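You operate a simulated robot arm through the tools that you are given. There is no shell and no other tool.

You run a simulated two-armed robot. Do the job below in one go: nothing can be reset, and whatever is moved stays where it is left.

JOB
Skim the oil film into the black jug till the skimmer reads CLEAR.
Fine: tank pump off before you wind the blue crank, jug under the spout; jug back and pump on after; spill none. Set down upright: black jug.

It is judged by the outcome, as a careful person would: the job done as asked, and still so three seconds after it is handed in. It fails if anything else is knocked over, pushed out of place, dropped, spilled or broken.

ROBOT AND FRAMES
Two 7-joint arms with two-finger parallel grippers on one trunk, on a base that drives. Base frame: it is fixed to the floor where the robot stands at the start and does not move with it; the origin is under the middle of the robot, x ahead of it, y to its left, z up. Readings come in m, rad, newtons and seconds.
The left shoulder is at the start at [0.07, 0.188, 1.04], the right one opposite. With the tool pointing down near the work surface each hand reaches from about 0.34 to 0.8 m from the robot's upright axis, wherever it stands, measured 20 degrees to its own side. Places, roughly: black jug [3.5, 1.25, 0.5]; blue crank [3.6, 1.3, 1]; cream jug [4, 1.75, 0.75]; pump switch [2.1, 0.7, 0.8]; skimmer shelf [3.6, 1.2, 0.6]. Payload 3.91 kg a hand.
The tool frame of a hand sits at the grasp point between the pads (the TCP): z along the fingers, y along the line on which they close. The tips reach 0.03 m beyond it. Largest opening 0.11 m; finger width 0.02, thickness 0.01; the body of the gripper, 0.048 by 0.112 m, starts 0.055 m behind the TCP.
Orientation is that of the tool frame in the base frame, as a unit quaternion [x, y, z, w]. With the fingers straight down and closing along the base's y, the tool's x points along the base's -x, its y along +y and its z along -z.

CONTROLS
- The arms move only by the tool move_arm. It takes "left_rows", "right_rows" or both (then of equal length, played together; a hand with none holds still); each is a list of rows, each a list of 6 numbers: the shift along the tool's x, y, z in m, then the turn, a rotation vector about the tool's x, y, z in rad. In form: [[tx, ty, tz, rx, ry, rz], ...]. A call has 1 to 20 rows; each row shifts and turns the commanded pose from where the row before left it, along the tool's axes as they then stand. "left_gripper" and "right_gripper" are, for a hand that has rows, the gripper command, from -1 (shut) to 1 (fully open), values between in proportion, set as the call begins (left out, the last holds). A row lasts 0.2 s, in which the tool goes at most 0.05 m and 0.15 rad; a call with a longer step from one row to the next is refused whole, and so is a gripper value outside its range. A pose out of reach is approached as far as the arm can. The call stops where the force on the tool passes 50 N (or 10 N more than at its start, if that is more) or the arm is blocked; 0.2 s more then pass. The fingers move at their own pace (about 0.072 m/s each) and stop on an object; they squeeze with about 36 N. The grip force told is the motor's: it shows also when the fingers shut on nothing. Time passes only in rows, and 0.2 s behind the last, so rows that do not move let the fingers close. It gives the time, the measured TCP pose, the force on the tool (base axes), the opening and the grip force at its end, in the units of the frame above (readings bear some noise), with the torque about the TCP (base axes, N m) and any sound that the robot's microphone picked up, and new pictures: "show" is both (left out), scene, wrist or none (wrist: the cameras of the hands that moved).
- Cameras (640 x 400 px; columns grow to the right, rows downward): "scene" is now at [0.1336, 0.0059, 1.2767]; the picture's right is [0.03, -1.00, 0.00], its down [-0.62, -0.02, -0.78] and it looks along [0.78, 0.02, -0.62] (base axes); focal length 264 px, centre (320, 200). "left" rides on the left gripper at [0.072, -0.017, -0.103] in its tool frame; the picture's right is [0.23, 0.97, 0.00], its down [-0.76, 0.18, -0.62] and it looks along [-0.61, 0.14, 0.78] (tool axes); focal length 222 px, centre (320, 200). "right" rides on the right gripper at [0.072, 0.017, -0.103] in its tool frame; the picture's right is [-0.23, 0.97, 0.00], its down [-0.76, -0.18, -0.62] and it looks along [-0.61, -0.14, 0.78] (tool axes); focal length 222 px, centre (320, 200). There is no depth. A picture from a camera that has moved, and an enlarged one, comes with that camera's place and axes in the base frame and with its lens. The place of the scene camera against the robot may be out by one fixed shift of up to 0.018 m in any direction.
- slide_trunk(by): slides the trunk up (or, below 0, down) by that many m; the arms and the scene camera ride with it, the base frame stays. It gives what a move gives, with no picture.
- roll_base(legs): drives the robot by 1 to 6 legs, each [ahead, turn to the left] in m and rad, along the robot's own axes; the way and the turn of a leg run together, so that a leg with both is an arc; at most 1.5 m and 3.142 rad a leg. The arms and the cameras ride along, it lands a little off, and it stops where it bumps. It gives what a move gives, and a new picture of the scene camera.
- aim_head(pan, tilt): turns the head with the scene camera to pan (to the left, within 1.501 rad either way) and tilt (down, from -0.506 to 1.204), counted from straight ahead of the robot. It gives what a move gives, and a new picture of the scene camera.
- zoom(camera, box): a new picture of the part [left, top, right, bottom] of that camera's present view, enlarged. No time passes.
- sign_off(): hands the job in; it is judged then, once.

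Places have to be worked out from the pictures, the camera data and where the tool is seen. Open the grippers and draw the arms clear of the work before you hand the job in, unless the task says otherwise.

The tools are called after "Request:" as name(argument=value, ...) on one line, values as JSON. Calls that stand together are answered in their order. move_arm: Moves the arms, as the interface text tells. Its arguments: {"type":"object","properties":{"left_rows":{"type":"array","items":{"type":"array","items":{"type":"number"}}},"left_gripper":{"type":"number"},"right_rows":{"type":"array","items":{"type":"array","items":{"type":"number"}}},"right_gripper":{"type":"number"},"show":{"type":"string","enum":["both","scene","wrist","none"]}},"required":[]} The other tools are called the same way: slide_trunk (by) slides the trunk up or down; roll_base (legs) drives the base; aim_head (pan, tilt) turns the head that bears the scene camera; zoom (camera, box) takes an enlarged picture of a part of a camera's view; sign_off () hands the job in.

At the start:

```text
time_s: 0.0
left_tool_pos: [0.607, 0.2057, 1.045]
left_orientation: [0.0, 1.0, 0.0, 0.0]
left_contact_force: [-0.3, -0.3, 0.6]
left_wrist_torque: [0.01, 0.0, 0.01]
left_finger_gap: 0.1102
left_gripper_force: 0.1
right_tool_pos: [0.5821, -0.25, 1.0446]
right_orientation: [0.0, 1.0, 0.001, 0.0]
right_contact_force: [0.8, 0.5, 0.2]
right_wrist_torque: [0.0, 0.04, 0.0]
right_finger_gap: 0.1099
right_gripper_force: 0.0
trunk travel left (down, up): [-0.55, 0.39]
robot x, y, heading: [0.0026, -0.0042, 0.001]
head pan, tilt: [0.031, 0.674]
```

scene: 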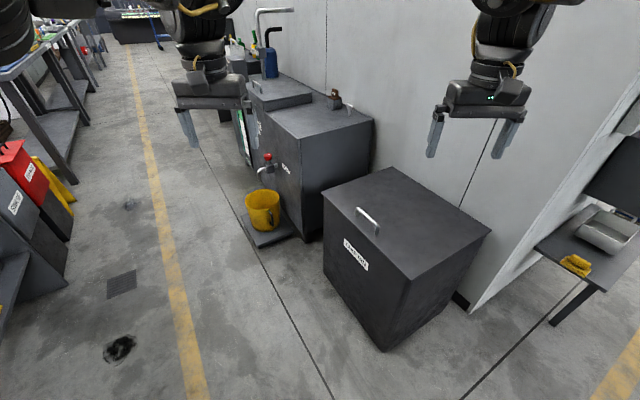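
right: 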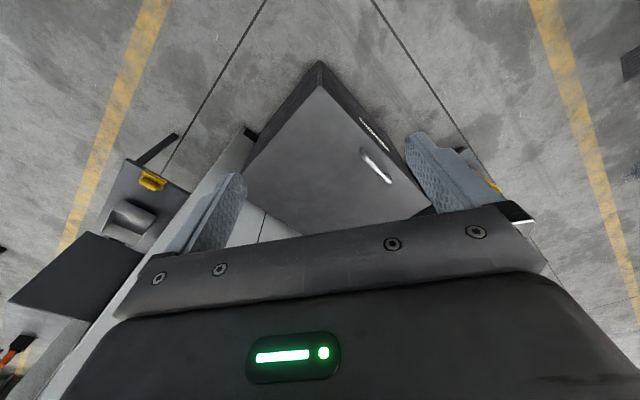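
left: 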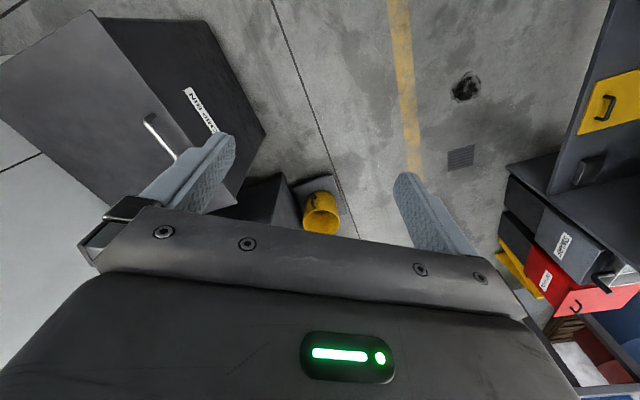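

The view shows a row of tanks ahead along a wall running obliquely; the work is about 3.5 m ahead and to the left. I raise the head to see further.

Request:
aim_head(pan=0.3, tilt=0.25)

```text
time_s: 0.9
left_tool_pos: [0.6071, 0.2061, 1.0454]
left_orientation: [0.0, 1.0, 0.0, 0.0]
left_contact_force: [0.5, -0.1, 0.1]
left_wrist_torque: [-0.01, 0.0, -0.02]
left_finger_gap: 0.1099
left_gripper_force: 0.0
right_tool_pos: [0.5822, -0.2502, 1.0458]
right_orientation: [0.0, 1.0, 0.0, 0.0]
right_contact_force: [-0.3, 0.5, -1.0]
right_wrist_torque: [0.01, 0.03, -0.02]
right_finger_gap: 0.11
right_gripper_force: 0.2
trunk travel left (down, up): [-0.55, 0.39]
robot x, y, heading: [-0.003, -0.0047, -0.002]
head pan, tilt: [0.3, 0.25]
camera scene: at [0.137, 0.0308, 1.3153], right [0.3, -0.96, 0.0], down [-0.24, -0.07, -0.97], along [0.93, 0.29, -0.25], focal length 264 px, centre (320, 200)
```

scene: 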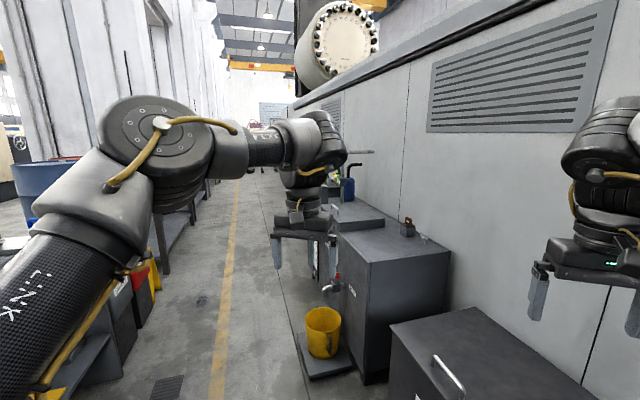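

The left hand hides the work station; I zoom in on the row of tanks to see what's there.

Request:
zoom(camera="scene", box=[260, 140, 460, 270])

Request:
zoom(camera="scene", box=[290, 240, 460, 400])

```text
3.08 times, centred on (360, 205) of scene
camera zoom: at [0.137, 0.0308, 1.3153], right [0.3, -0.96, 0.0], down [-0.24, -0.07, -0.97], along [0.93, 0.29, -0.25], focal length 811 px, centre (197, 185)
```

zoom: 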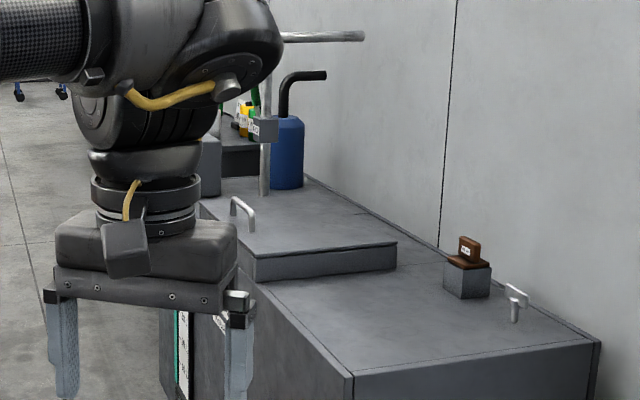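

```text
2.50 times, centred on (375, 320) of scene
camera zoom: at [0.137, 0.0308, 1.3153], right [0.3, -0.96, 0.0], down [-0.24, -0.07, -0.97], along [0.93, 0.29, -0.25], focal length 659 px, centre (182, -100)
```

zoom: 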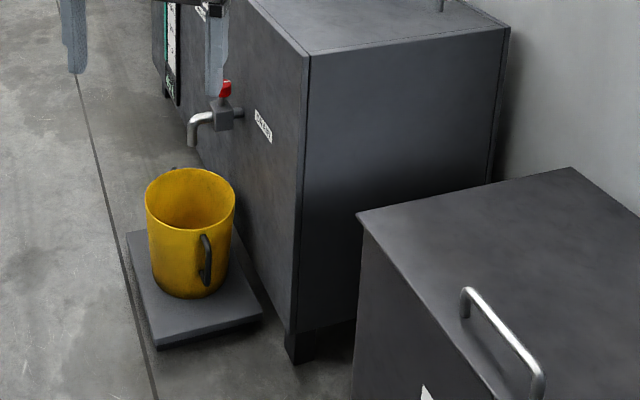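

The aisle (yellow line) runs at about 0.56 rad left of my heading, the bucket and tray stand about 0.4 m to the right of my start line. I turn left, drift toward the yellow line and then align with the aisle.

Request:
roll_base(legs=[[0, 0.86], [0.8, 0], [0, -0.3]])

Request:
aim_head(pan=-0.5, tilt=0.4)

```text
time_s: 8.3
left_tool_pos: [0.8961, 1.1096, 1.0447]
left_orientation: [-0.288, 0.958, -0.001, 0.0]
left_contact_force: [0.0, 0.7, 0.0]
left_wrist_torque: [0.02, 0.0, 0.0]
left_finger_gap: 0.1099
left_gripper_force: 0.0
right_tool_pos: [1.1267, 0.7148, 1.0448]
right_orientation: [-0.288, 0.958, 0.001, -0.001]
right_contact_force: [0.6, 0.0, 0.3]
right_wrist_torque: [0.01, -0.02, 0.0]
right_finger_gap: 0.1097
right_gripper_force: 0.1
trunk travel left (down, up): [-0.55, 0.39]
robot x, y, heading: [0.5036, 0.6047, 0.586]
head pan, tilt: [0.3, 0.25]
camera scene: at [0.6032, 0.7056, 1.3154], right [0.77, -0.63, 0.0], down [-0.16, -0.19, -0.97], along [0.61, 0.75, -0.25], focal length 264 px, centre (320, 200)
```

scene: 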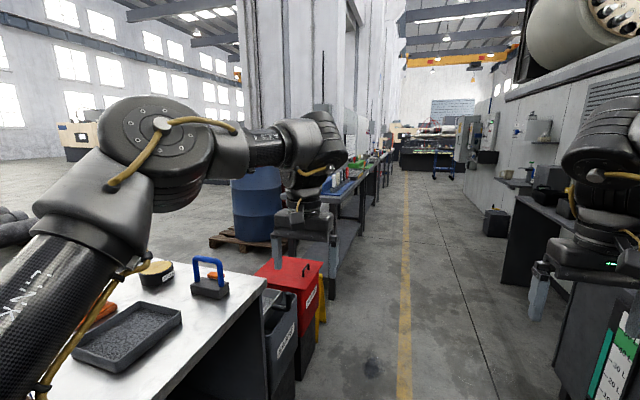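

```text
time_s: 9.4
left_tool_pos: [0.898, 1.1086, 1.045]
left_orientation: [-0.288, 0.958, 0.0, 0.0]
left_contact_force: [0.7, 0.2, -0.2]
left_wrist_torque: [-0.02, 0.0, -0.02]
left_finger_gap: 0.1101
left_gripper_force: 0.0
right_tool_pos: [1.1272, 0.715, 1.0454]
right_orientation: [-0.287, 0.958, 0.001, 0.0]
right_contact_force: [-0.1, -1.0, 0.1]
right_wrist_torque: [0.01, 0.0, 0.02]
right_finger_gap: 0.11
right_gripper_force: 0.1
trunk travel left (down, up): [-0.55, 0.39]
robot x, y, heading: [0.5062, 0.6069, 0.586]
head pan, tilt: [-0.499, 0.4]
camera scene: at [0.6365, 0.6412, 1.3014], right [0.09, -1.0, 0.0], down [-0.39, -0.03, -0.92], along [0.92, 0.08, -0.39], focal length 264 px, centre (320, 200)
```

scene: 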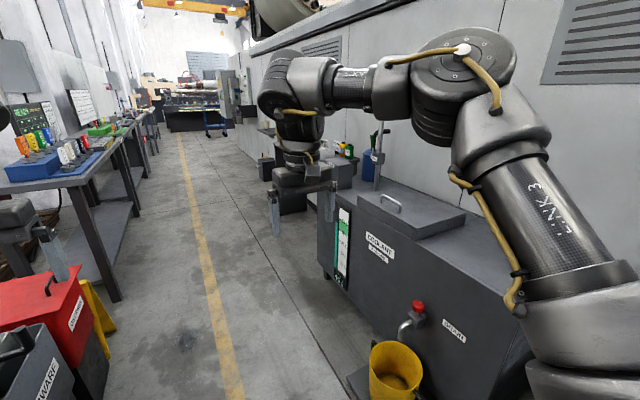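

I see the coolant tank with its drain, lid and things beyond it. I zoom in there.

Request:
zoom(camera="scene", box=[300, 100, 480, 240])

Request:
zoom(camera="scene", box=[210, 50, 400, 190])

```text
2.86 times, centred on (390, 170) of scene
camera zoom: at [0.6365, 0.6412, 1.3014], right [0.09, -1.0, 0.0], down [-0.39, -0.03, -0.92], along [0.92, 0.08, -0.39], focal length 753 px, centre (120, 286)
```

zoom: 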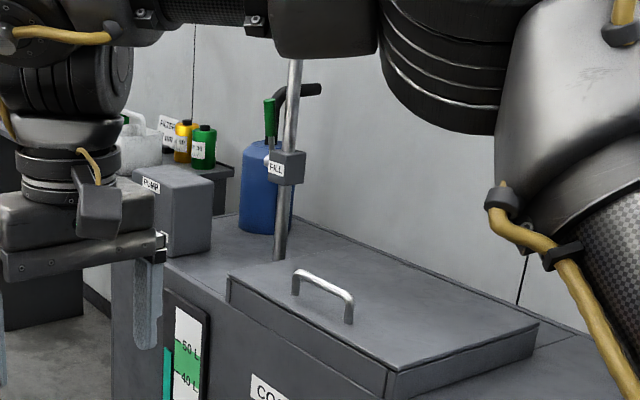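

```text
2.86 times, centred on (305, 120) of scene
camera zoom: at [0.6365, 0.6412, 1.3014], right [0.09, -1.0, 0.0], down [-0.39, -0.03, -0.92], along [0.92, 0.08, -0.39], focal length 753 px, centre (363, 429)
```

zoom: 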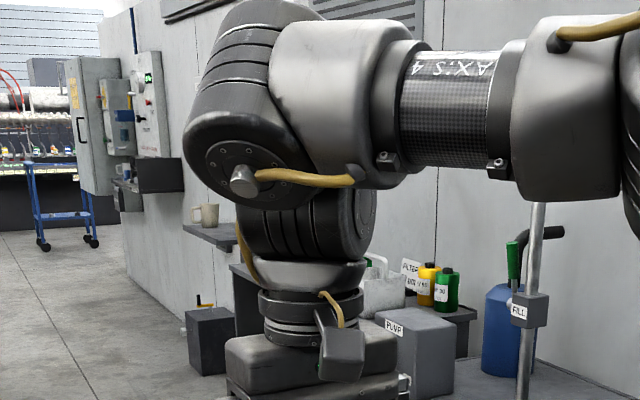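

The PUMP box sits at the far end of the tank, near [2.1, 0.7]. I drive on along the aisle and look to the right.

Request:
roll_base(legs=[[1.0, -0.02]])

Request:
aim_head(pan=-0.75, tilt=0.45)

Request:
aim_head(pan=-0.2, tilt=0.35)

```text
time_s: 14.6
left_tool_pos: [1.74, 1.646, 1.0448]
left_orientation: [-0.28, 0.96, 0.001, 0.0]
left_contact_force: [0.1, 0.1, -1.0]
left_wrist_torque: [0.01, 0.01, -0.01]
left_finger_gap: 0.11
left_gripper_force: 0.0
right_tool_pos: [1.9643, 1.2481, 1.0446]
right_orientation: [-0.28, 0.96, 0.0, 0.0]
right_contact_force: [-0.7, -1.4, -0.1]
right_wrist_torque: [-0.01, -0.02, 0.0]
right_finger_gap: 0.1098
right_gripper_force: 0.0
trunk travel left (down, up): [-0.55, 0.39]
robot x, y, heading: [1.3415, 1.1479, 0.568]
head pan, tilt: [-0.499, 0.4]
camera scene: at [1.4721, 1.1826, 1.3014], right [0.07, -1.0, 0.0], down [-0.39, -0.03, -0.92], along [0.92, 0.06, -0.39], focal length 264 px, centre (320, 200)
```

scene: 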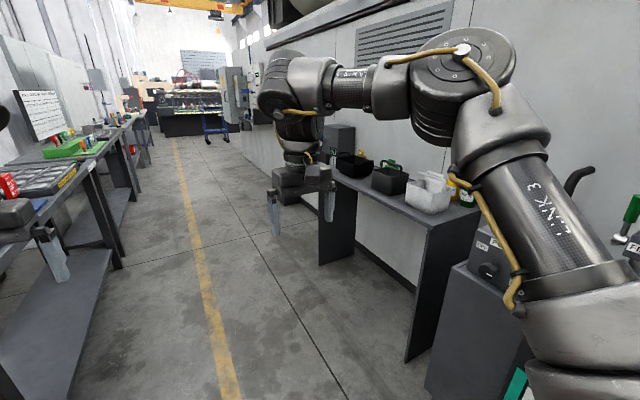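

```text
time_s: 15.4
left_tool_pos: [1.7404, 1.6467, 1.0443]
left_orientation: [-0.281, 0.96, -0.001, 0.0]
left_contact_force: [-0.5, -0.4, 0.2]
left_wrist_torque: [0.02, 0.01, 0.02]
left_finger_gap: 0.1098
left_gripper_force: 0.0
right_tool_pos: [1.9651, 1.2483, 1.045]
right_orientation: [-0.281, 0.96, 0.0, 0.001]
right_contact_force: [0.6, 1.0, -0.1]
right_wrist_torque: [-0.01, 0.0, -0.03]
right_finger_gap: 0.1101
right_gripper_force: 0.0
trunk travel left (down, up): [-0.55, 0.39]
robot x, y, heading: [1.3389, 1.1441, 0.569]
head pan, tilt: [-0.75, 0.45]
camera scene: at [1.4704, 1.1598, 1.2967], right [-0.18, -0.98, 0.0], down [-0.43, 0.08, -0.9], along [0.89, -0.16, -0.44], focal length 264 px, centre (320, 200)
```

scene: 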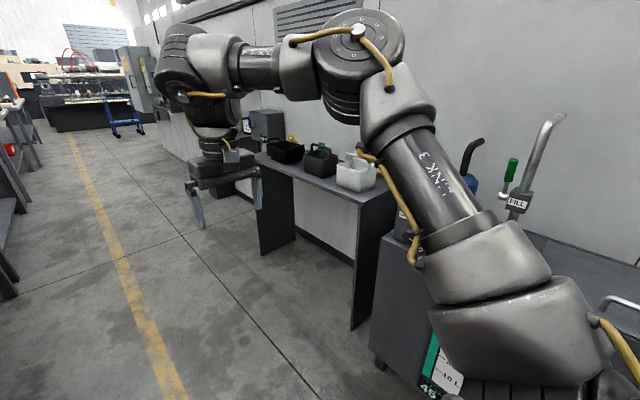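

```text
time_s: 16.4
left_tool_pos: [1.7417, 1.6468, 1.045]
left_orientation: [-0.281, 0.96, 0.0, 0.0]
left_contact_force: [-0.1, -0.2, -0.5]
left_wrist_torque: [0.05, -0.03, 0.01]
left_finger_gap: 0.1097
left_gripper_force: 0.1
right_tool_pos: [1.9641, 1.2482, 1.0442]
right_orientation: [-0.28, 0.96, 0.0, 0.0]
right_contact_force: [0.2, 0.6, -1.1]
right_wrist_torque: [-0.01, 0.02, 0.01]
right_finger_gap: 0.1098
right_gripper_force: 0.1
trunk travel left (down, up): [-0.55, 0.39]
robot x, y, heading: [1.337, 1.1475, 0.572]
head pan, tilt: [-0.201, 0.351]
camera scene: at [1.4669, 1.2097, 1.3059], right [0.36, -0.93, 0.0], down [-0.32, -0.12, -0.94], along [0.88, 0.34, -0.34], focal length 264 px, centre (320, 200)
```

scene: 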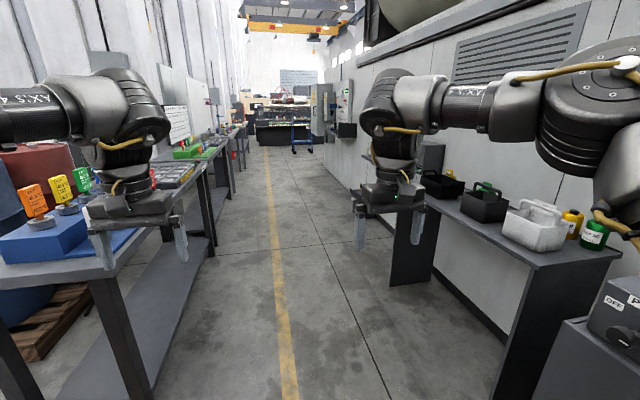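

I see the PUMP box with an OFF/ON knob at lower right. I zoom in on it, and on the bench beyond.

Request:
zoom(camera="scene", box=[560, 230, 640, 370])

Request:
zoom(camera="scene", box=[400, 130, 640, 290])

Request:
aim_head(pan=-1.2, tilt=0.6)

```text
2.86 times, centred on (600, 300) of scene
camera zoom: at [1.4669, 1.2097, 1.3059], right [0.36, -0.93, 0.0], down [-0.32, -0.12, -0.94], along [0.88, 0.34, -0.34], focal length 753 px, centre (-480, -86)
```

zoom: 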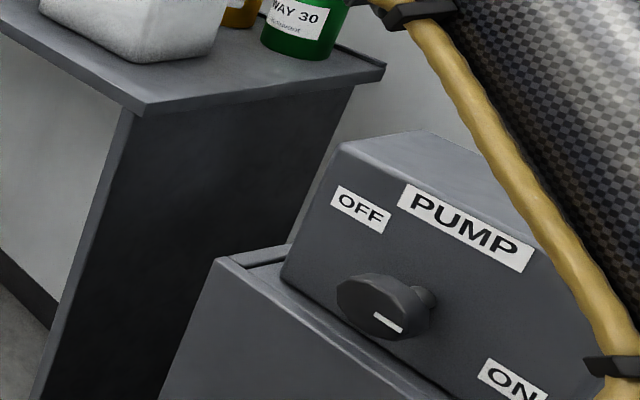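

```text
2.50 times, centred on (520, 210) of scene
camera zoom: at [1.4669, 1.2097, 1.3059], right [0.36, -0.93, 0.0], down [-0.32, -0.12, -0.94], along [0.88, 0.34, -0.34], focal length 659 px, centre (-180, 175)
```

zoom: 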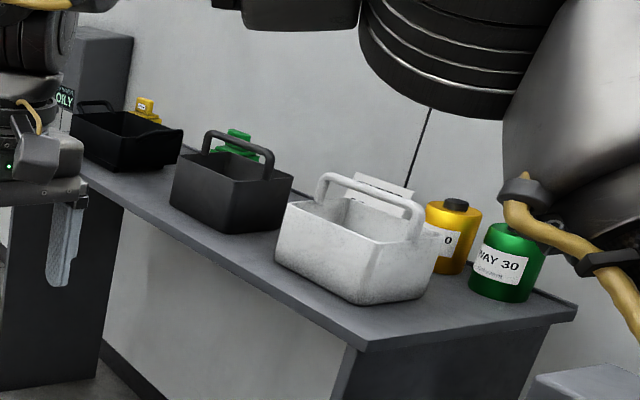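

```text
time_s: 17.6
left_tool_pos: [1.7413, 1.646, 1.0452]
left_orientation: [-0.28, 0.96, 0.0, 0.0]
left_contact_force: [0.5, 0.5, -0.7]
left_wrist_torque: [0.01, -0.04, 0.0]
left_finger_gap: 0.11
left_gripper_force: 0.0
right_tool_pos: [1.964, 1.2472, 1.045]
right_orientation: [-0.28, 0.96, 0.0, -0.001]
right_contact_force: [0.2, -0.9, 0.1]
right_wrist_torque: [0.03, 0.0, -0.02]
right_finger_gap: 0.11
right_gripper_force: 0.2
trunk travel left (down, up): [-0.55, 0.39]
robot x, y, heading: [1.3395, 1.1456, 0.565]
head pan, tilt: [-1.201, 0.6]
camera scene: at [1.4513, 1.1241, 1.2832], right [-0.59, -0.81, 0.0], down [-0.46, 0.33, -0.83], along [0.67, -0.49, -0.56], focal length 264 px, centre (320, 200)
```

scene: 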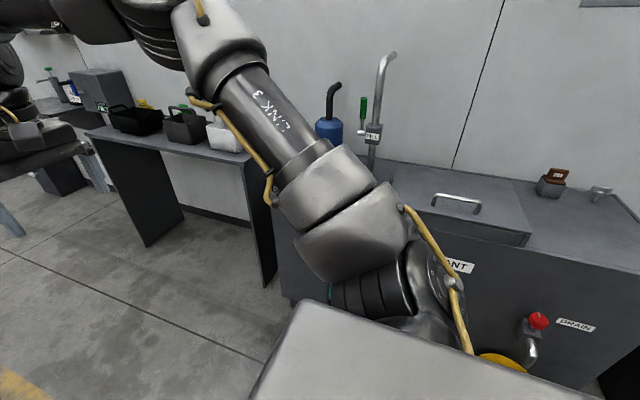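

The pump knob is a rotary switch on the box front, its mark toward ON; the skimmer with an "OILY" display is further along. I drive 0.25 m on and turn to face the tank, so that the left hand is in front of the pump knob.

Request:
roll_base(legs=[[0.25, 0], [0, -1.57]])

Request:
aim_head(pan=0.2, tilt=0.6)

```text
time_s: 23.3
left_tool_pos: [2.0584, 0.8876, 1.0454]
left_orientation: [0.476, 0.879, 0.0, -0.001]
left_contact_force: [-1.2, -0.4, -0.3]
left_wrist_torque: [0.02, -0.02, -0.03]
left_finger_gap: 0.1098
left_gripper_force: 0.2
right_tool_pos: [1.6619, 0.66, 1.0452]
right_orientation: [0.477, 0.879, 0.0, -0.001]
right_contact_force: [0.2, -0.3, 1.3]
right_wrist_torque: [0.03, 0.01, 0.02]
right_finger_gap: 0.11
right_gripper_force: 0.0
trunk travel left (down, up): [-0.55, 0.39]
robot x, y, heading: [1.5564, 1.2841, -0.989]
head pan, tilt: [-1.201, 0.6]
camera scene: at [1.5281, 1.1734, 1.2831], right [-0.81, 0.58, 0.0], down [0.33, 0.46, -0.82], along [-0.48, -0.67, -0.57], focal length 264 px, centre (320, 200)
```

scene: 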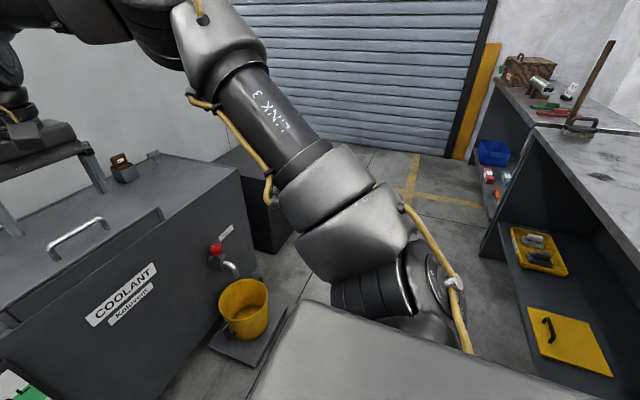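

```text
time_s: 24.8
left_tool_pos: [2.0595, 0.8888, 1.0443]
left_orientation: [0.477, 0.879, 0.0, 0.0]
left_contact_force: [0.1, 0.4, -0.9]
left_wrist_torque: [0.0, -0.03, -0.01]
left_finger_gap: 0.1101
left_gripper_force: 0.2
right_tool_pos: [1.6619, 0.6604, 1.0438]
right_orientation: [0.477, 0.879, 0.0, 0.0]
right_contact_force: [0.2, 0.5, 0.3]
right_wrist_torque: [0.01, -0.02, 0.0]
right_finger_gap: 0.11
right_gripper_force: 0.2
trunk travel left (down, up): [-0.55, 0.39]
robot x, y, heading: [1.5579, 1.2853, -0.997]
head pan, tilt: [0.201, 0.6]
camera scene: at [1.642, 1.1823, 1.2831], right [-0.71, -0.7, 0.0], down [-0.4, 0.4, -0.82], along [0.58, -0.59, -0.57], focal length 264 px, centre (320, 200)
```

scene: 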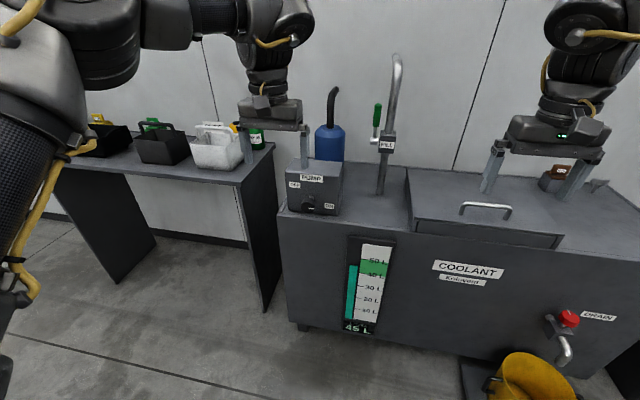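

Request:
zoom(camera="scene", box=[265, 130, 385, 230])

Request:
zoom(camera="left", box=[0, 0, 640, 400])

```text
4.00 times, centred on (325, 180) of scene
camera zoom: at [1.642, 1.1823, 1.2831], right [-0.71, -0.7, 0.0], down [-0.4, 0.4, -0.82], along [0.58, -0.59, -0.57], focal length 1054 px, centre (300, 280)
```

zoom: 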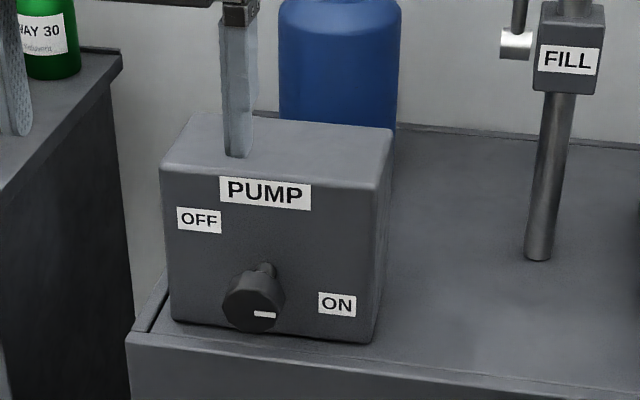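

```text
1.00 times, centred on (320, 200) of left (not enlarged: the box is as wide or as high as the picture)
camera zoom: at [2.0047, 0.9395, 1.1483], right [0.69, 0.72, 0.0], down [0.56, -0.54, 0.62], along [0.45, -0.43, -0.78], focal length 222 px, centre (320, 200)
```

zoom: 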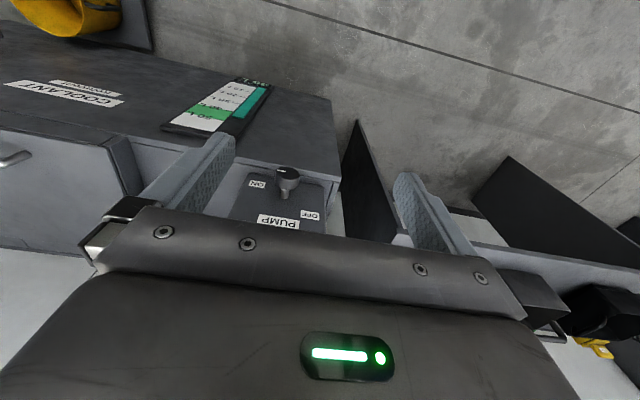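

Triangulating from the scene and left wrist views, the knob is near [2.13, 0.737, 0.808], its mark at ON; it must turn counter-clockwise to OFF. I tip the left hand up to point horizontally at the wall.

Request:
move_arm(left_rows=[[0, 0, 0, 0, -0.1428, 0], [0, 0, 0, 0, -0.1428, 0], [0, 0, 0, 0, -0.1428, 0], [0, 0, 0, 0, -0.1428, 0], [0, 0, 0, 0, -0.1428, 0], [0, 0, 0, 0, -0.1428, 0], [0, 0, 0, 0, -0.1428, 0], [0, 0, 0, 0, -0.1428, 0], [0, 0, 0, 0, -0.1428, 0], [0, 0, 0, 0, -0.1428, 0], [0, 0, 0, 0, -0.1428, 0]])

```text
time_s: 27.2
left_tool_pos: [2.0818, 0.8765, 1.0487]
left_orientation: [0.335, 0.621, -0.337, 0.623]
left_contact_force: [-0.1, 0.3, 0.0]
left_wrist_torque: [0.02, 0.0, 0.01]
left_finger_gap: 0.1099
left_gripper_force: 0.2
left hand out of reach, approached as far as the arm can: row 7, 8, 9
right_tool_pos: [1.6642, 0.6604, 1.0454]
right_orientation: [0.477, 0.879, 0.0, -0.002]
right_contact_force: [0.5, -0.2, 0.6]
right_wrist_torque: [0.02, 0.04, 0.03]
right_finger_gap: 0.1102
right_gripper_force: 0.1
trunk travel left (down, up): [-0.55, 0.39]
robot x, y, heading: [1.5555, 1.2873, -0.996]
head pan, tilt: [0.201, 0.6]
camera scene: at [1.6429, 1.1822, 1.2831], right [-0.71, -0.7, 0.0], down [-0.4, 0.4, -0.82], along [0.58, -0.59, -0.57], focal length 264 px, centre (320, 200)
camera left: at [2.0115, 0.953, 0.976], right [0.82, 0.53, -0.23], down [-0.19, 0.62, 0.76], along [0.55, -0.58, 0.61], focal length 222 px, centre (320, 200)
```

scene: 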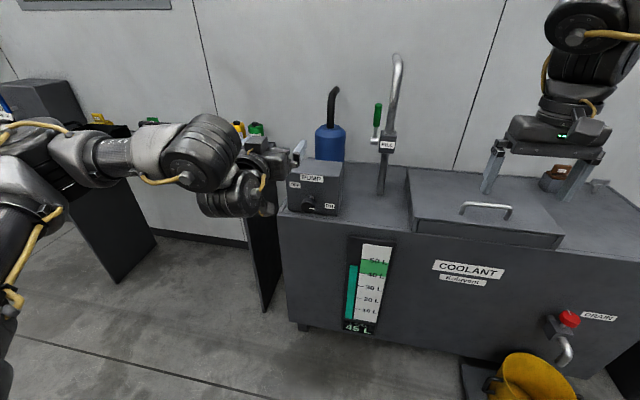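
left: 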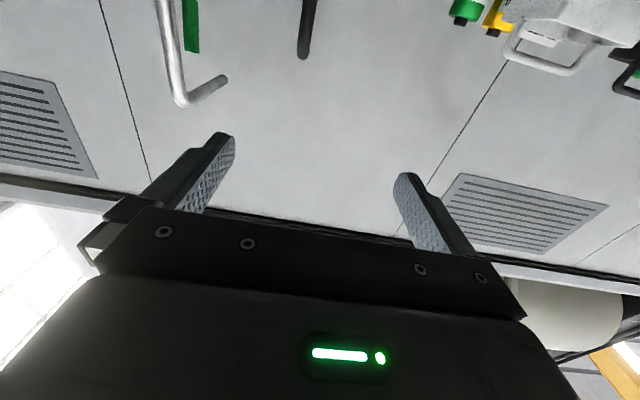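

The tool is horizontal now, 0.24 m above the knob. I lower it to knob height in line with the knob, about 0.14 m short of it.

Request:
move_arm(left_rows=[[0.048, -0.007, 0, 0, 0, 0], [0.048, -0.007, 0, 0, 0, 0], [0.048, -0.007, 0, 0, 0, 0], [0.048, -0.007, 0, 0, 0, 0], [0.048, -0.007, 0, 0, 0, 0], [0, 0, 0, 0, 0, 0]])

Request:
zoom(camera="left", box=[200, 40, 440, 190])

Request:
zoom(camera="scene", box=[245, 130, 385, 250])

```text
time_s: 28.6
left_tool_pos: [2.0455, 0.8568, 0.8129]
left_orientation: [0.336, 0.623, -0.334, 0.623]
left_contact_force: [-0.6, -0.1, -0.1]
left_wrist_torque: [0.02, -0.03, -0.01]
left_finger_gap: 0.11
left_gripper_force: 0.1
left hand out of reach, approached as far as the arm can: row 5
right_tool_pos: [1.6617, 0.661, 1.0452]
right_orientation: [0.477, 0.879, 0.0, 0.0]
right_contact_force: [-0.1, -0.7, -0.5]
right_wrist_torque: [0.03, 0.02, 0.01]
right_finger_gap: 0.1099
right_gripper_force: 0.0
trunk travel left (down, up): [-0.55, 0.39]
robot x, y, heading: [1.5558, 1.2819, -0.997]
head pan, tilt: [0.201, 0.6]
camera scene: at [1.6415, 1.1829, 1.2833], right [-0.71, -0.7, 0.0], down [-0.4, 0.4, -0.83], along [0.58, -0.59, -0.56], focal length 264 px, centre (320, 200)
camera left: at [1.9739, 0.9335, 0.7403], right [0.81, 0.54, -0.23], down [-0.2, 0.62, 0.76], along [0.55, -0.58, 0.61], focal length 222 px, centre (320, 200)
```

scene: 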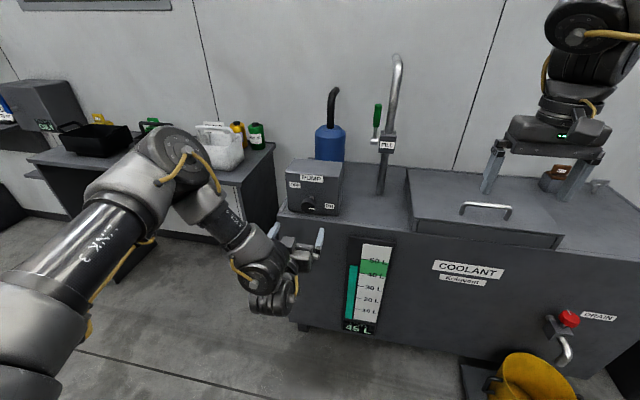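
left: 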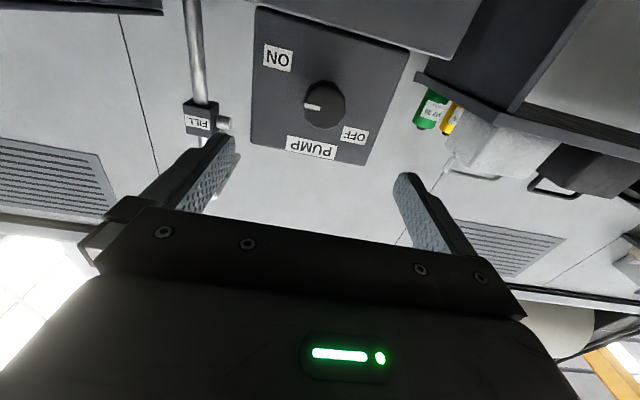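

```text
2.67 times, centred on (320, 115) of left
camera zoom: at [1.9739, 0.9335, 0.7403], right [0.81, 0.54, -0.23], down [-0.2, 0.62, 0.76], along [0.55, -0.58, 0.61], focal length 592 px, centre (320, 427)
```

zoom: 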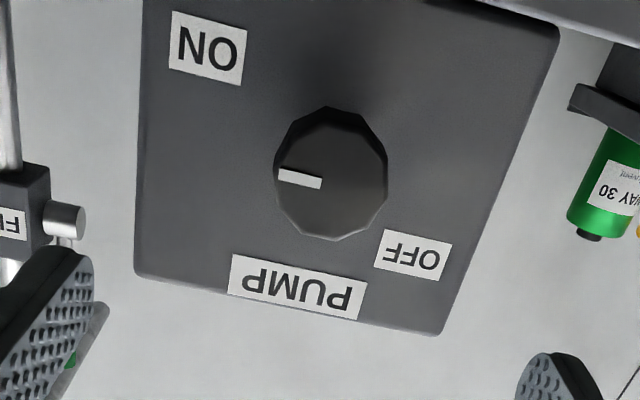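

```text
3.33 times, centred on (315, 190) of scene
camera zoom: at [1.6415, 1.1829, 1.2833], right [-0.71, -0.7, 0.0], down [-0.4, 0.4, -0.83], along [0.58, -0.59, -0.56], focal length 878 px, centre (337, 233)
```

zoom: 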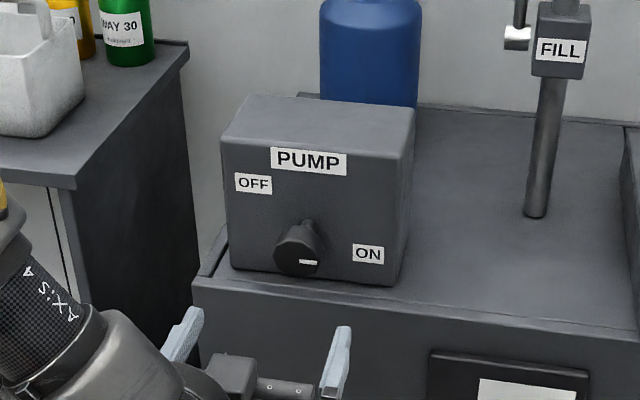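

The wrist view shows the knob mark at 3 o'clock (ON) with OFF at upper left. I refine the knob face to [2.130, 0.737, 0.810], in line with the tool, and roll the hand 69° clockwise so that it can turn the knob counter-clockwise.

Request:
move_arm(left_rows=[[0, 0.002, 0, 0, 0, 0.15], [0, 0, 0, 0, 0, 0.15], [0, 0, 0, 0, 0, 0.15], [0, 0, 0, 0, 0, 0.15], [0, 0, 0, 0, 0, 0.15], [0, 0, 0, 0, 0, 0.15], [0, 0, 0, 0, 0, 0.15], [0, 0, 0, 0, 0, 0.15], [0, 0, 0, 0, 0, 0]])

Request:
zoom(camera="scene", box=[225, 130, 385, 270])

```text
time_s: 30.6
left_tool_pos: [2.0442, 0.8569, 0.8131]
left_orientation: [0.629, 0.321, 0.073, 0.704]
left_contact_force: [0.5, 0.5, 0.0]
left_wrist_torque: [0.0, 0.02, 0.02]
left_finger_gap: 0.11
left_gripper_force: 0.0
right_tool_pos: [1.6614, 0.661, 1.0454]
right_orientation: [0.476, 0.879, 0.0, -0.001]
right_contact_force: [-0.3, 0.0, 0.5]
right_wrist_torque: [-0.02, 0.01, 0.02]
right_finger_gap: 0.1097
right_gripper_force: 0.2
trunk travel left (down, up): [-0.55, 0.39]
robot x, y, heading: [1.5525, 1.2837, -0.994]
head pan, tilt: [0.201, 0.6]
camera scene: at [1.642, 1.1824, 1.2831], right [-0.71, -0.7, 0.0], down [-0.4, 0.4, -0.82], along [0.58, -0.59, -0.57], focal length 264 px, centre (320, 200)
camera left: at [2.0398, 0.9774, 0.771], right [0.47, 0.31, 0.83], down [-0.88, 0.17, 0.44], along [-0.01, -0.94, 0.35], focal length 222 px, centre (320, 200)
```

scene: 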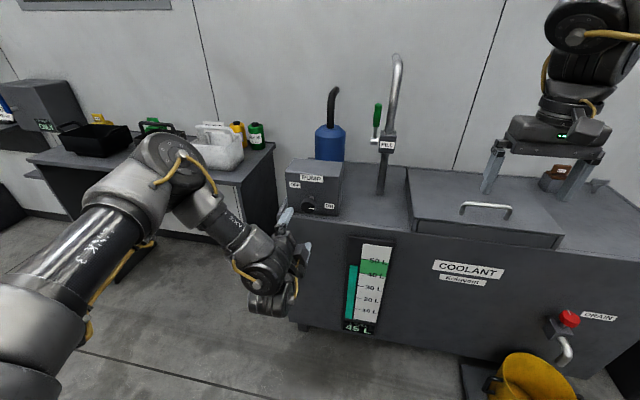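
left: 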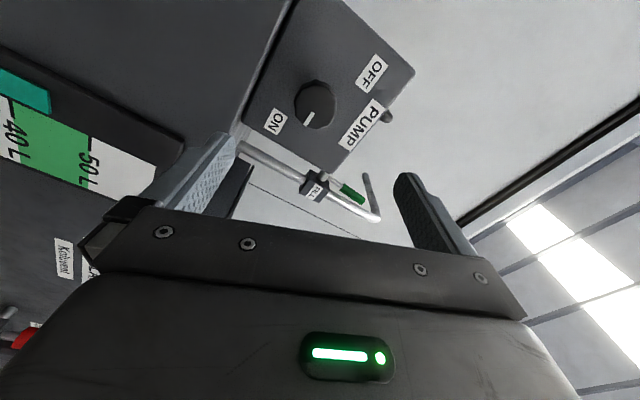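

```text
2.86 times, centred on (305, 200) of scene
camera zoom: at [1.642, 1.1824, 1.2831], right [-0.71, -0.7, 0.0], down [-0.4, 0.4, -0.82], along [0.58, -0.59, -0.57], focal length 753 px, centre (363, 200)
```

zoom: 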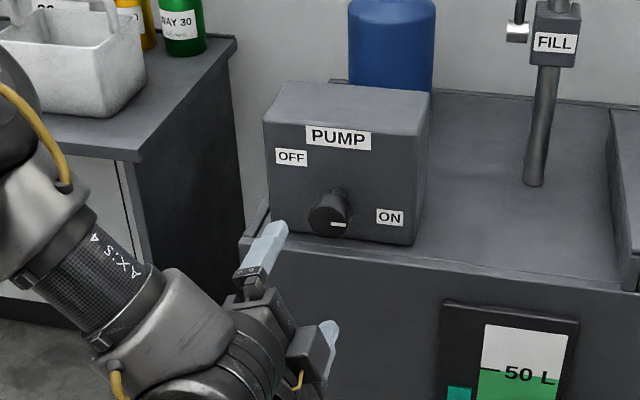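

The knob lines up with the hand; I narrow the fingers to about 75 mm so that the lower one clears the tank edge and advance onto the knob.

Request:
move_arm(left_rows=[[0.0066, -0.003, 0, 0, 0, 0], [0, 0, 0, 0, 0, 0], [0, 0, 0.034, 0, 0, 0], [0, 0, 0.034, 0, 0, 0], [0, 0, 0.034, 0, 0, 0], [0, 0, 0, 0, 0, 0]], left_gripper=0.36)

Request:
zoom(camera="scene", box=[245, 140, 365, 240])

Request:
zoom(camera="left", box=[160, 0, 480, 210])

```text
time_s: 32.0
left_tool_pos: [2.0734, 0.8137, 0.814]
left_orientation: [0.629, 0.323, 0.072, 0.703]
left_contact_force: [-0.1, 0.3, -0.1]
left_wrist_torque: [0.0, -0.03, 0.0]
left_finger_gap: 0.075
left_gripper_force: 0.0
left hand out of reach, approached as far as the arm can: row 4, 5
right_tool_pos: [1.6634, 0.6601, 1.044]
right_orientation: [0.476, 0.879, 0.0, 0.0]
right_contact_force: [0.2, 0.0, 0.0]
right_wrist_torque: [0.03, 0.0, -0.04]
right_finger_gap: 0.1103
right_gripper_force: 0.0
trunk travel left (down, up): [-0.55, 0.39]
robot x, y, heading: [1.5566, 1.2797, -0.996]
head pan, tilt: [0.201, 0.6]
camera scene: at [1.6423, 1.1825, 1.2831], right [-0.71, -0.7, 0.0], down [-0.4, 0.4, -0.82], along [0.58, -0.59, -0.57], focal length 264 px, centre (320, 200)
camera left: at [2.0682, 0.9339, 0.7719], right [0.47, 0.31, 0.83], down [-0.88, 0.17, 0.44], along [0.0, -0.94, 0.35], focal length 222 px, centre (320, 200)
```

scene: 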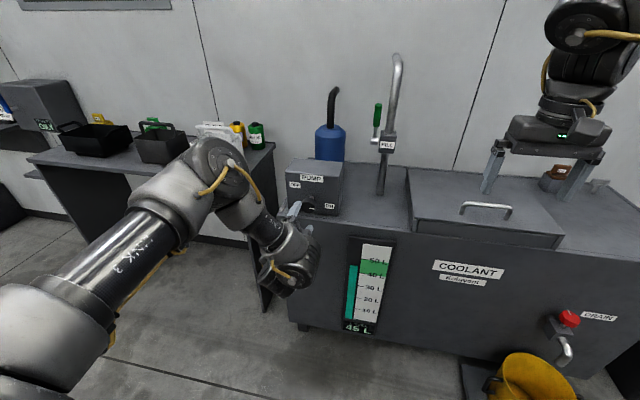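
left: 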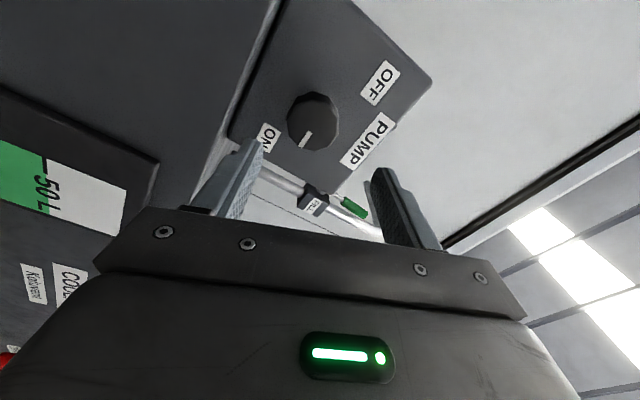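

```text
4.00 times, centred on (305, 190) of scene
camera zoom: at [1.6423, 1.1825, 1.2831], right [-0.71, -0.7, 0.0], down [-0.4, 0.4, -0.82], along [0.58, -0.59, -0.57], focal length 1054 px, centre (380, 240)
```

zoom: 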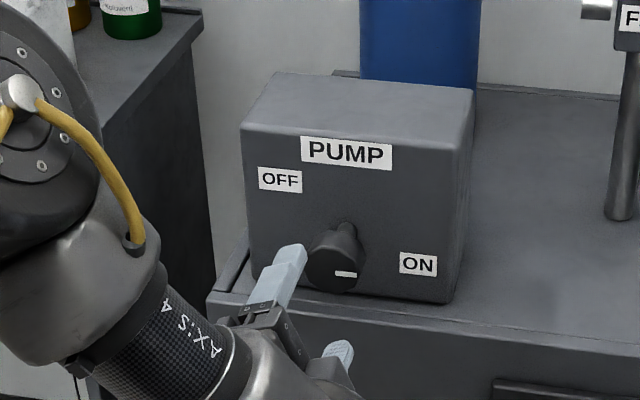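

```text
1.90 times, centred on (320, 105) of left
camera zoom: at [2.0682, 0.9339, 0.7719], right [0.47, 0.31, 0.83], down [-0.88, 0.17, 0.44], along [0.0, -0.94, 0.35], focal length 423 px, centre (320, 381)
```

zoom: 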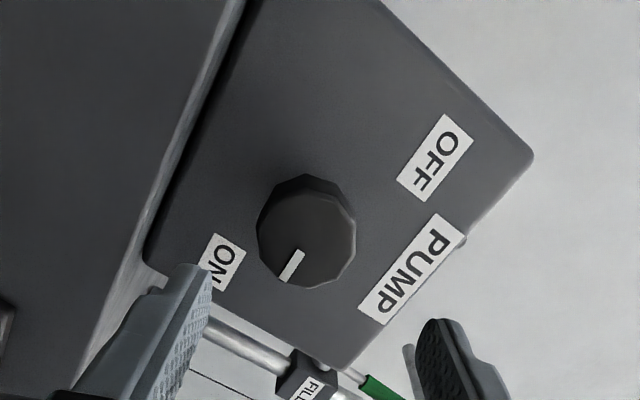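

The arm stopped about half way with a reach remark though nothing touched; 0.084 m remain. I try further in smaller steps, shifting 5 mm sideways.

Request:
move_arm(left_rows=[[0.006, -0.001, 0.015, 0, 0, 0], [0, 0, 0.015, 0, 0, 0], [0, 0, 0.015, 0, 0, 0], [0, 0, 0.015, 0, 0, 0], [0, 0, 0.015, 0, 0, 0], [0, 0, 0, 0, 0, 0]])

Request:
zoom(camera="left", box=[160, 0, 480, 210])

```text
time_s: 33.4
left_tool_pos: [2.0739, 0.8134, 0.8125]
left_orientation: [0.629, 0.323, 0.072, 0.703]
left_contact_force: [-0.3, -0.1, 0.4]
left_wrist_torque: [-0.01, 0.0, -0.01]
left_finger_gap: 0.0752
left_gripper_force: 0.1
left hand out of reach, approached as far as the arm can: row 1, 2, 3, 4, 5
right_tool_pos: [1.6621, 0.6606, 1.0457]
right_orientation: [0.477, 0.879, 0.001, 0.0]
right_contact_force: [-0.2, 0.4, 0.6]
right_wrist_torque: [0.01, -0.03, 0.0]
right_finger_gap: 0.1101
right_gripper_force: 0.0
trunk travel left (down, up): [-0.55, 0.39]
robot x, y, heading: [1.56, 1.2848, -0.992]
head pan, tilt: [0.201, 0.6]
camera scene: at [1.642, 1.1823, 1.2831], right [-0.71, -0.7, 0.0], down [-0.4, 0.4, -0.82], along [0.58, -0.59, -0.57], focal length 264 px, centre (320, 200)
camera left: at [2.0681, 0.9339, 0.772], right [0.47, 0.31, 0.83], down [-0.88, 0.17, 0.44], along [0.0, -0.94, 0.35], focal length 222 px, centre (320, 200)
```

scene: 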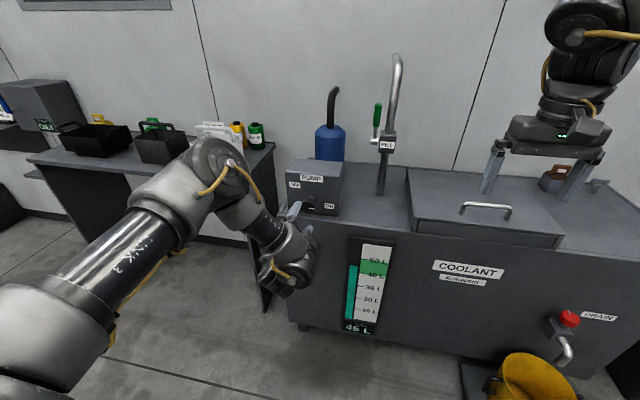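
left: 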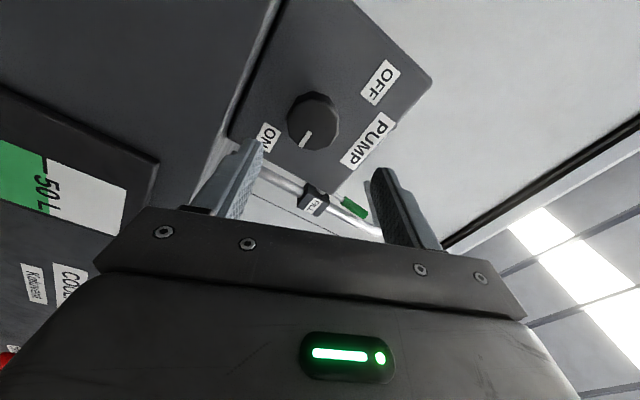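

```text
1.90 times, centred on (320, 105) of left
camera zoom: at [2.0681, 0.9339, 0.772], right [0.47, 0.31, 0.83], down [-0.88, 0.17, 0.44], along [0.0, -0.94, 0.35], focal length 423 px, centre (320, 381)
```

zoom: 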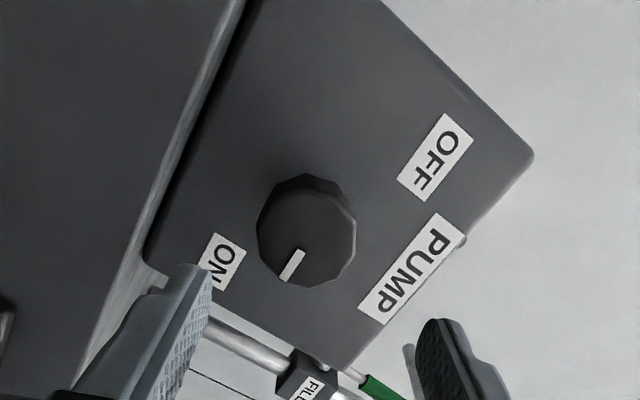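

The arm is at its limit here with the hand horizontal, so I back the hand 0.06 m and then roll the base 0.10 m nearer the tank.

Request:
move_arm(left_rows=[[0, 0, -0.03, 0, 0, 0], [0, 0, -0.03, 0, 0, 0], [0, 0, 0, 0, 0, 0]], show="none")

Request:
roll_base(legs=[[0.1, 0]])

Request:
zoom(camera="left", box=[160, 0, 480, 210])

```text
time_s: 34.2
left_tool_pos: [2.0401, 0.8656, 0.8138]
left_orientation: [0.629, 0.322, 0.072, 0.703]
left_contact_force: [-0.5, -0.3, 0.5]
left_wrist_torque: [-0.02, 0.0, -0.01]
left_finger_gap: 0.0748
left_gripper_force: 0.1
right_tool_pos: [1.6626, 0.6591, 1.0459]
right_orientation: [0.477, 0.879, 0.0, 0.0]
right_contact_force: [-0.5, 0.3, 0.3]
right_wrist_torque: [0.01, -0.02, -0.04]
right_finger_gap: 0.1101
right_gripper_force: 0.1
trunk travel left (down, up): [-0.55, 0.39]
robot x, y, heading: [1.5566, 1.2851, -0.992]
head pan, tilt: [0.201, 0.6]
```

```text
time_s: 35.4
left_tool_pos: [2.0963, 0.7787, 0.8141]
left_orientation: [0.63, 0.322, 0.071, 0.703]
left_contact_force: [-0.2, -0.6, 0.7]
left_wrist_torque: [-0.04, -0.01, -0.04]
left_finger_gap: 0.0745
left_gripper_force: 0.1
right_tool_pos: [1.7148, 0.5752, 1.0438]
right_orientation: [0.478, 0.878, 0.0, 0.0]
right_contact_force: [-0.2, -0.5, -1.2]
right_wrist_torque: [0.0, 0.04, -0.01]
right_finger_gap: 0.1102
right_gripper_force: 0.0
trunk travel left (down, up): [-0.55, 0.39]
robot x, y, heading: [1.6126, 1.1996, -0.997]
head pan, tilt: [0.201, 0.6]
camera scene: at [1.6974, 1.0965, 1.2831], right [-0.71, -0.7, 0.0], down [-0.4, 0.4, -0.82], along [0.58, -0.59, -0.57], focal length 264 px, centre (320, 200)
```

scene: 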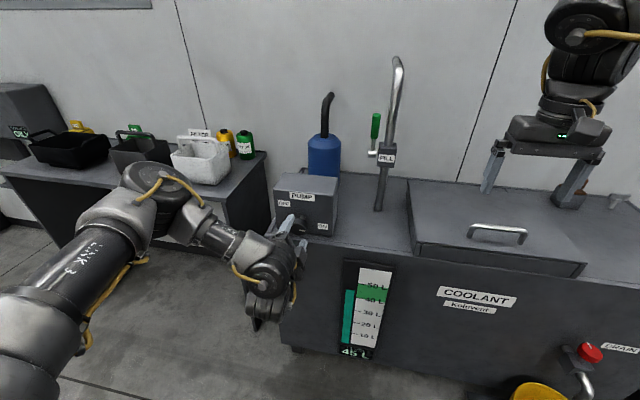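

```text
1.90 times, centred on (320, 105) of left
camera zoom: at [2.0908, 0.8992, 0.772], right [0.47, 0.31, 0.83], down [-0.88, 0.17, 0.44], along [-0.01, -0.94, 0.35], focal length 423 px, centre (320, 381)
```

zoom: 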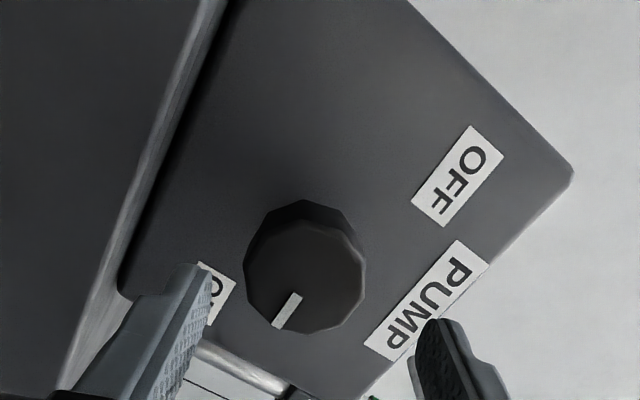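

The knob lies 0.053 m ahead of the TCP with about 5 mm lateral offset; I correct this, advance 0.045 m and close.

Request:
move_arm(left_rows=[[0.006, -0.002, 0.015, 0, 0, 0], [0, 0, 0.015, 0, 0, 0], [0, 0, 0.015, 0, 0, 0], [0, 0, 0, 0, 0, 0]])

Request:
zoom(camera="scene", box=[235, 150, 365, 260])

Request:
zoom(camera="left", box=[160, 0, 480, 210])

```text
time_s: 36.4
left_tool_pos: [2.124, 0.7443, 0.8104]
left_orientation: [0.63, 0.323, 0.071, 0.703]
left_contact_force: [0.4, 0.4, -0.2]
left_wrist_torque: [0.01, 0.04, -0.06]
left_finger_gap: 0.0751
left_gripper_force: 0.1
right_tool_pos: [1.7154, 0.5746, 1.0447]
right_orientation: [0.478, 0.878, -0.001, 0.0]
right_contact_force: [0.6, -0.3, 0.0]
right_wrist_torque: [0.0, 0.04, 0.01]
right_finger_gap: 0.1099
right_gripper_force: 0.0
trunk travel left (down, up): [-0.55, 0.39]
robot x, y, heading: [1.609, 1.1958, -0.996]
head pan, tilt: [0.201, 0.6]
camera scene: at [1.6975, 1.0972, 1.2831], right [-0.71, -0.7, 0.0], down [-0.4, 0.4, -0.82], along [0.58, -0.59, -0.57], focal length 264 px, centre (320, 200)
camera left: at [2.1202, 0.865, 0.7677], right [0.48, 0.31, 0.82], down [-0.88, 0.17, 0.44], along [-0.01, -0.94, 0.35], focal length 222 px, centre (320, 200)
```

scene: 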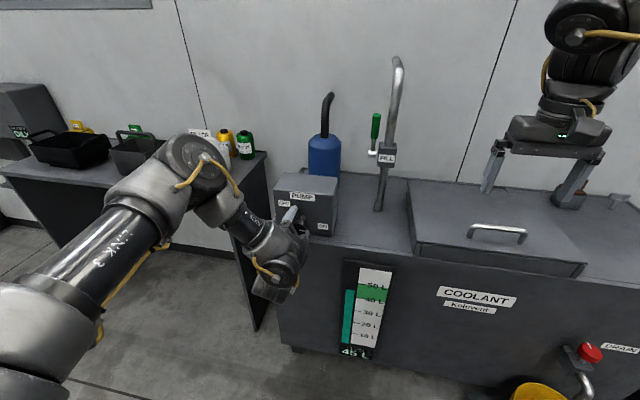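
left: 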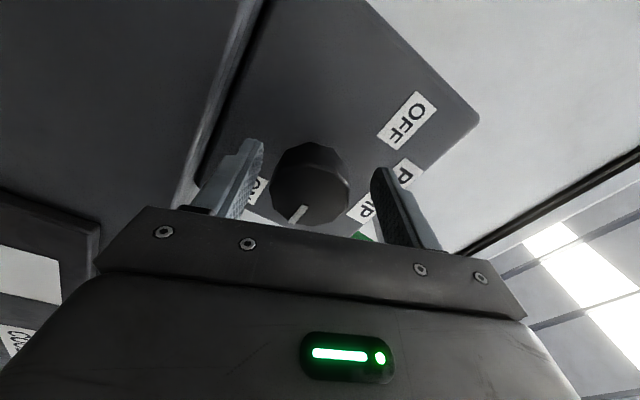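

```text
3.64 times, centred on (300, 205) of scene
camera zoom: at [1.6975, 1.0972, 1.2831], right [-0.71, -0.7, 0.0], down [-0.4, 0.4, -0.82], along [0.58, -0.59, -0.57], focal length 958 px, centre (393, 182)
```

zoom: 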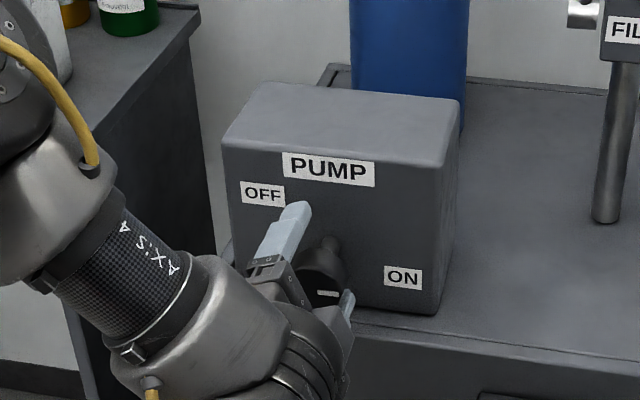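

```text
1.90 times, centred on (320, 105) of left
camera zoom: at [2.1202, 0.865, 0.7677], right [0.48, 0.31, 0.82], down [-0.88, 0.17, 0.44], along [-0.01, -0.94, 0.35], focal length 423 px, centre (320, 381)
```

zoom: 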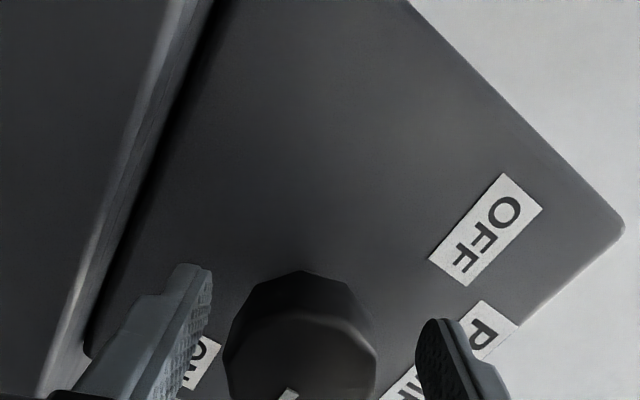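

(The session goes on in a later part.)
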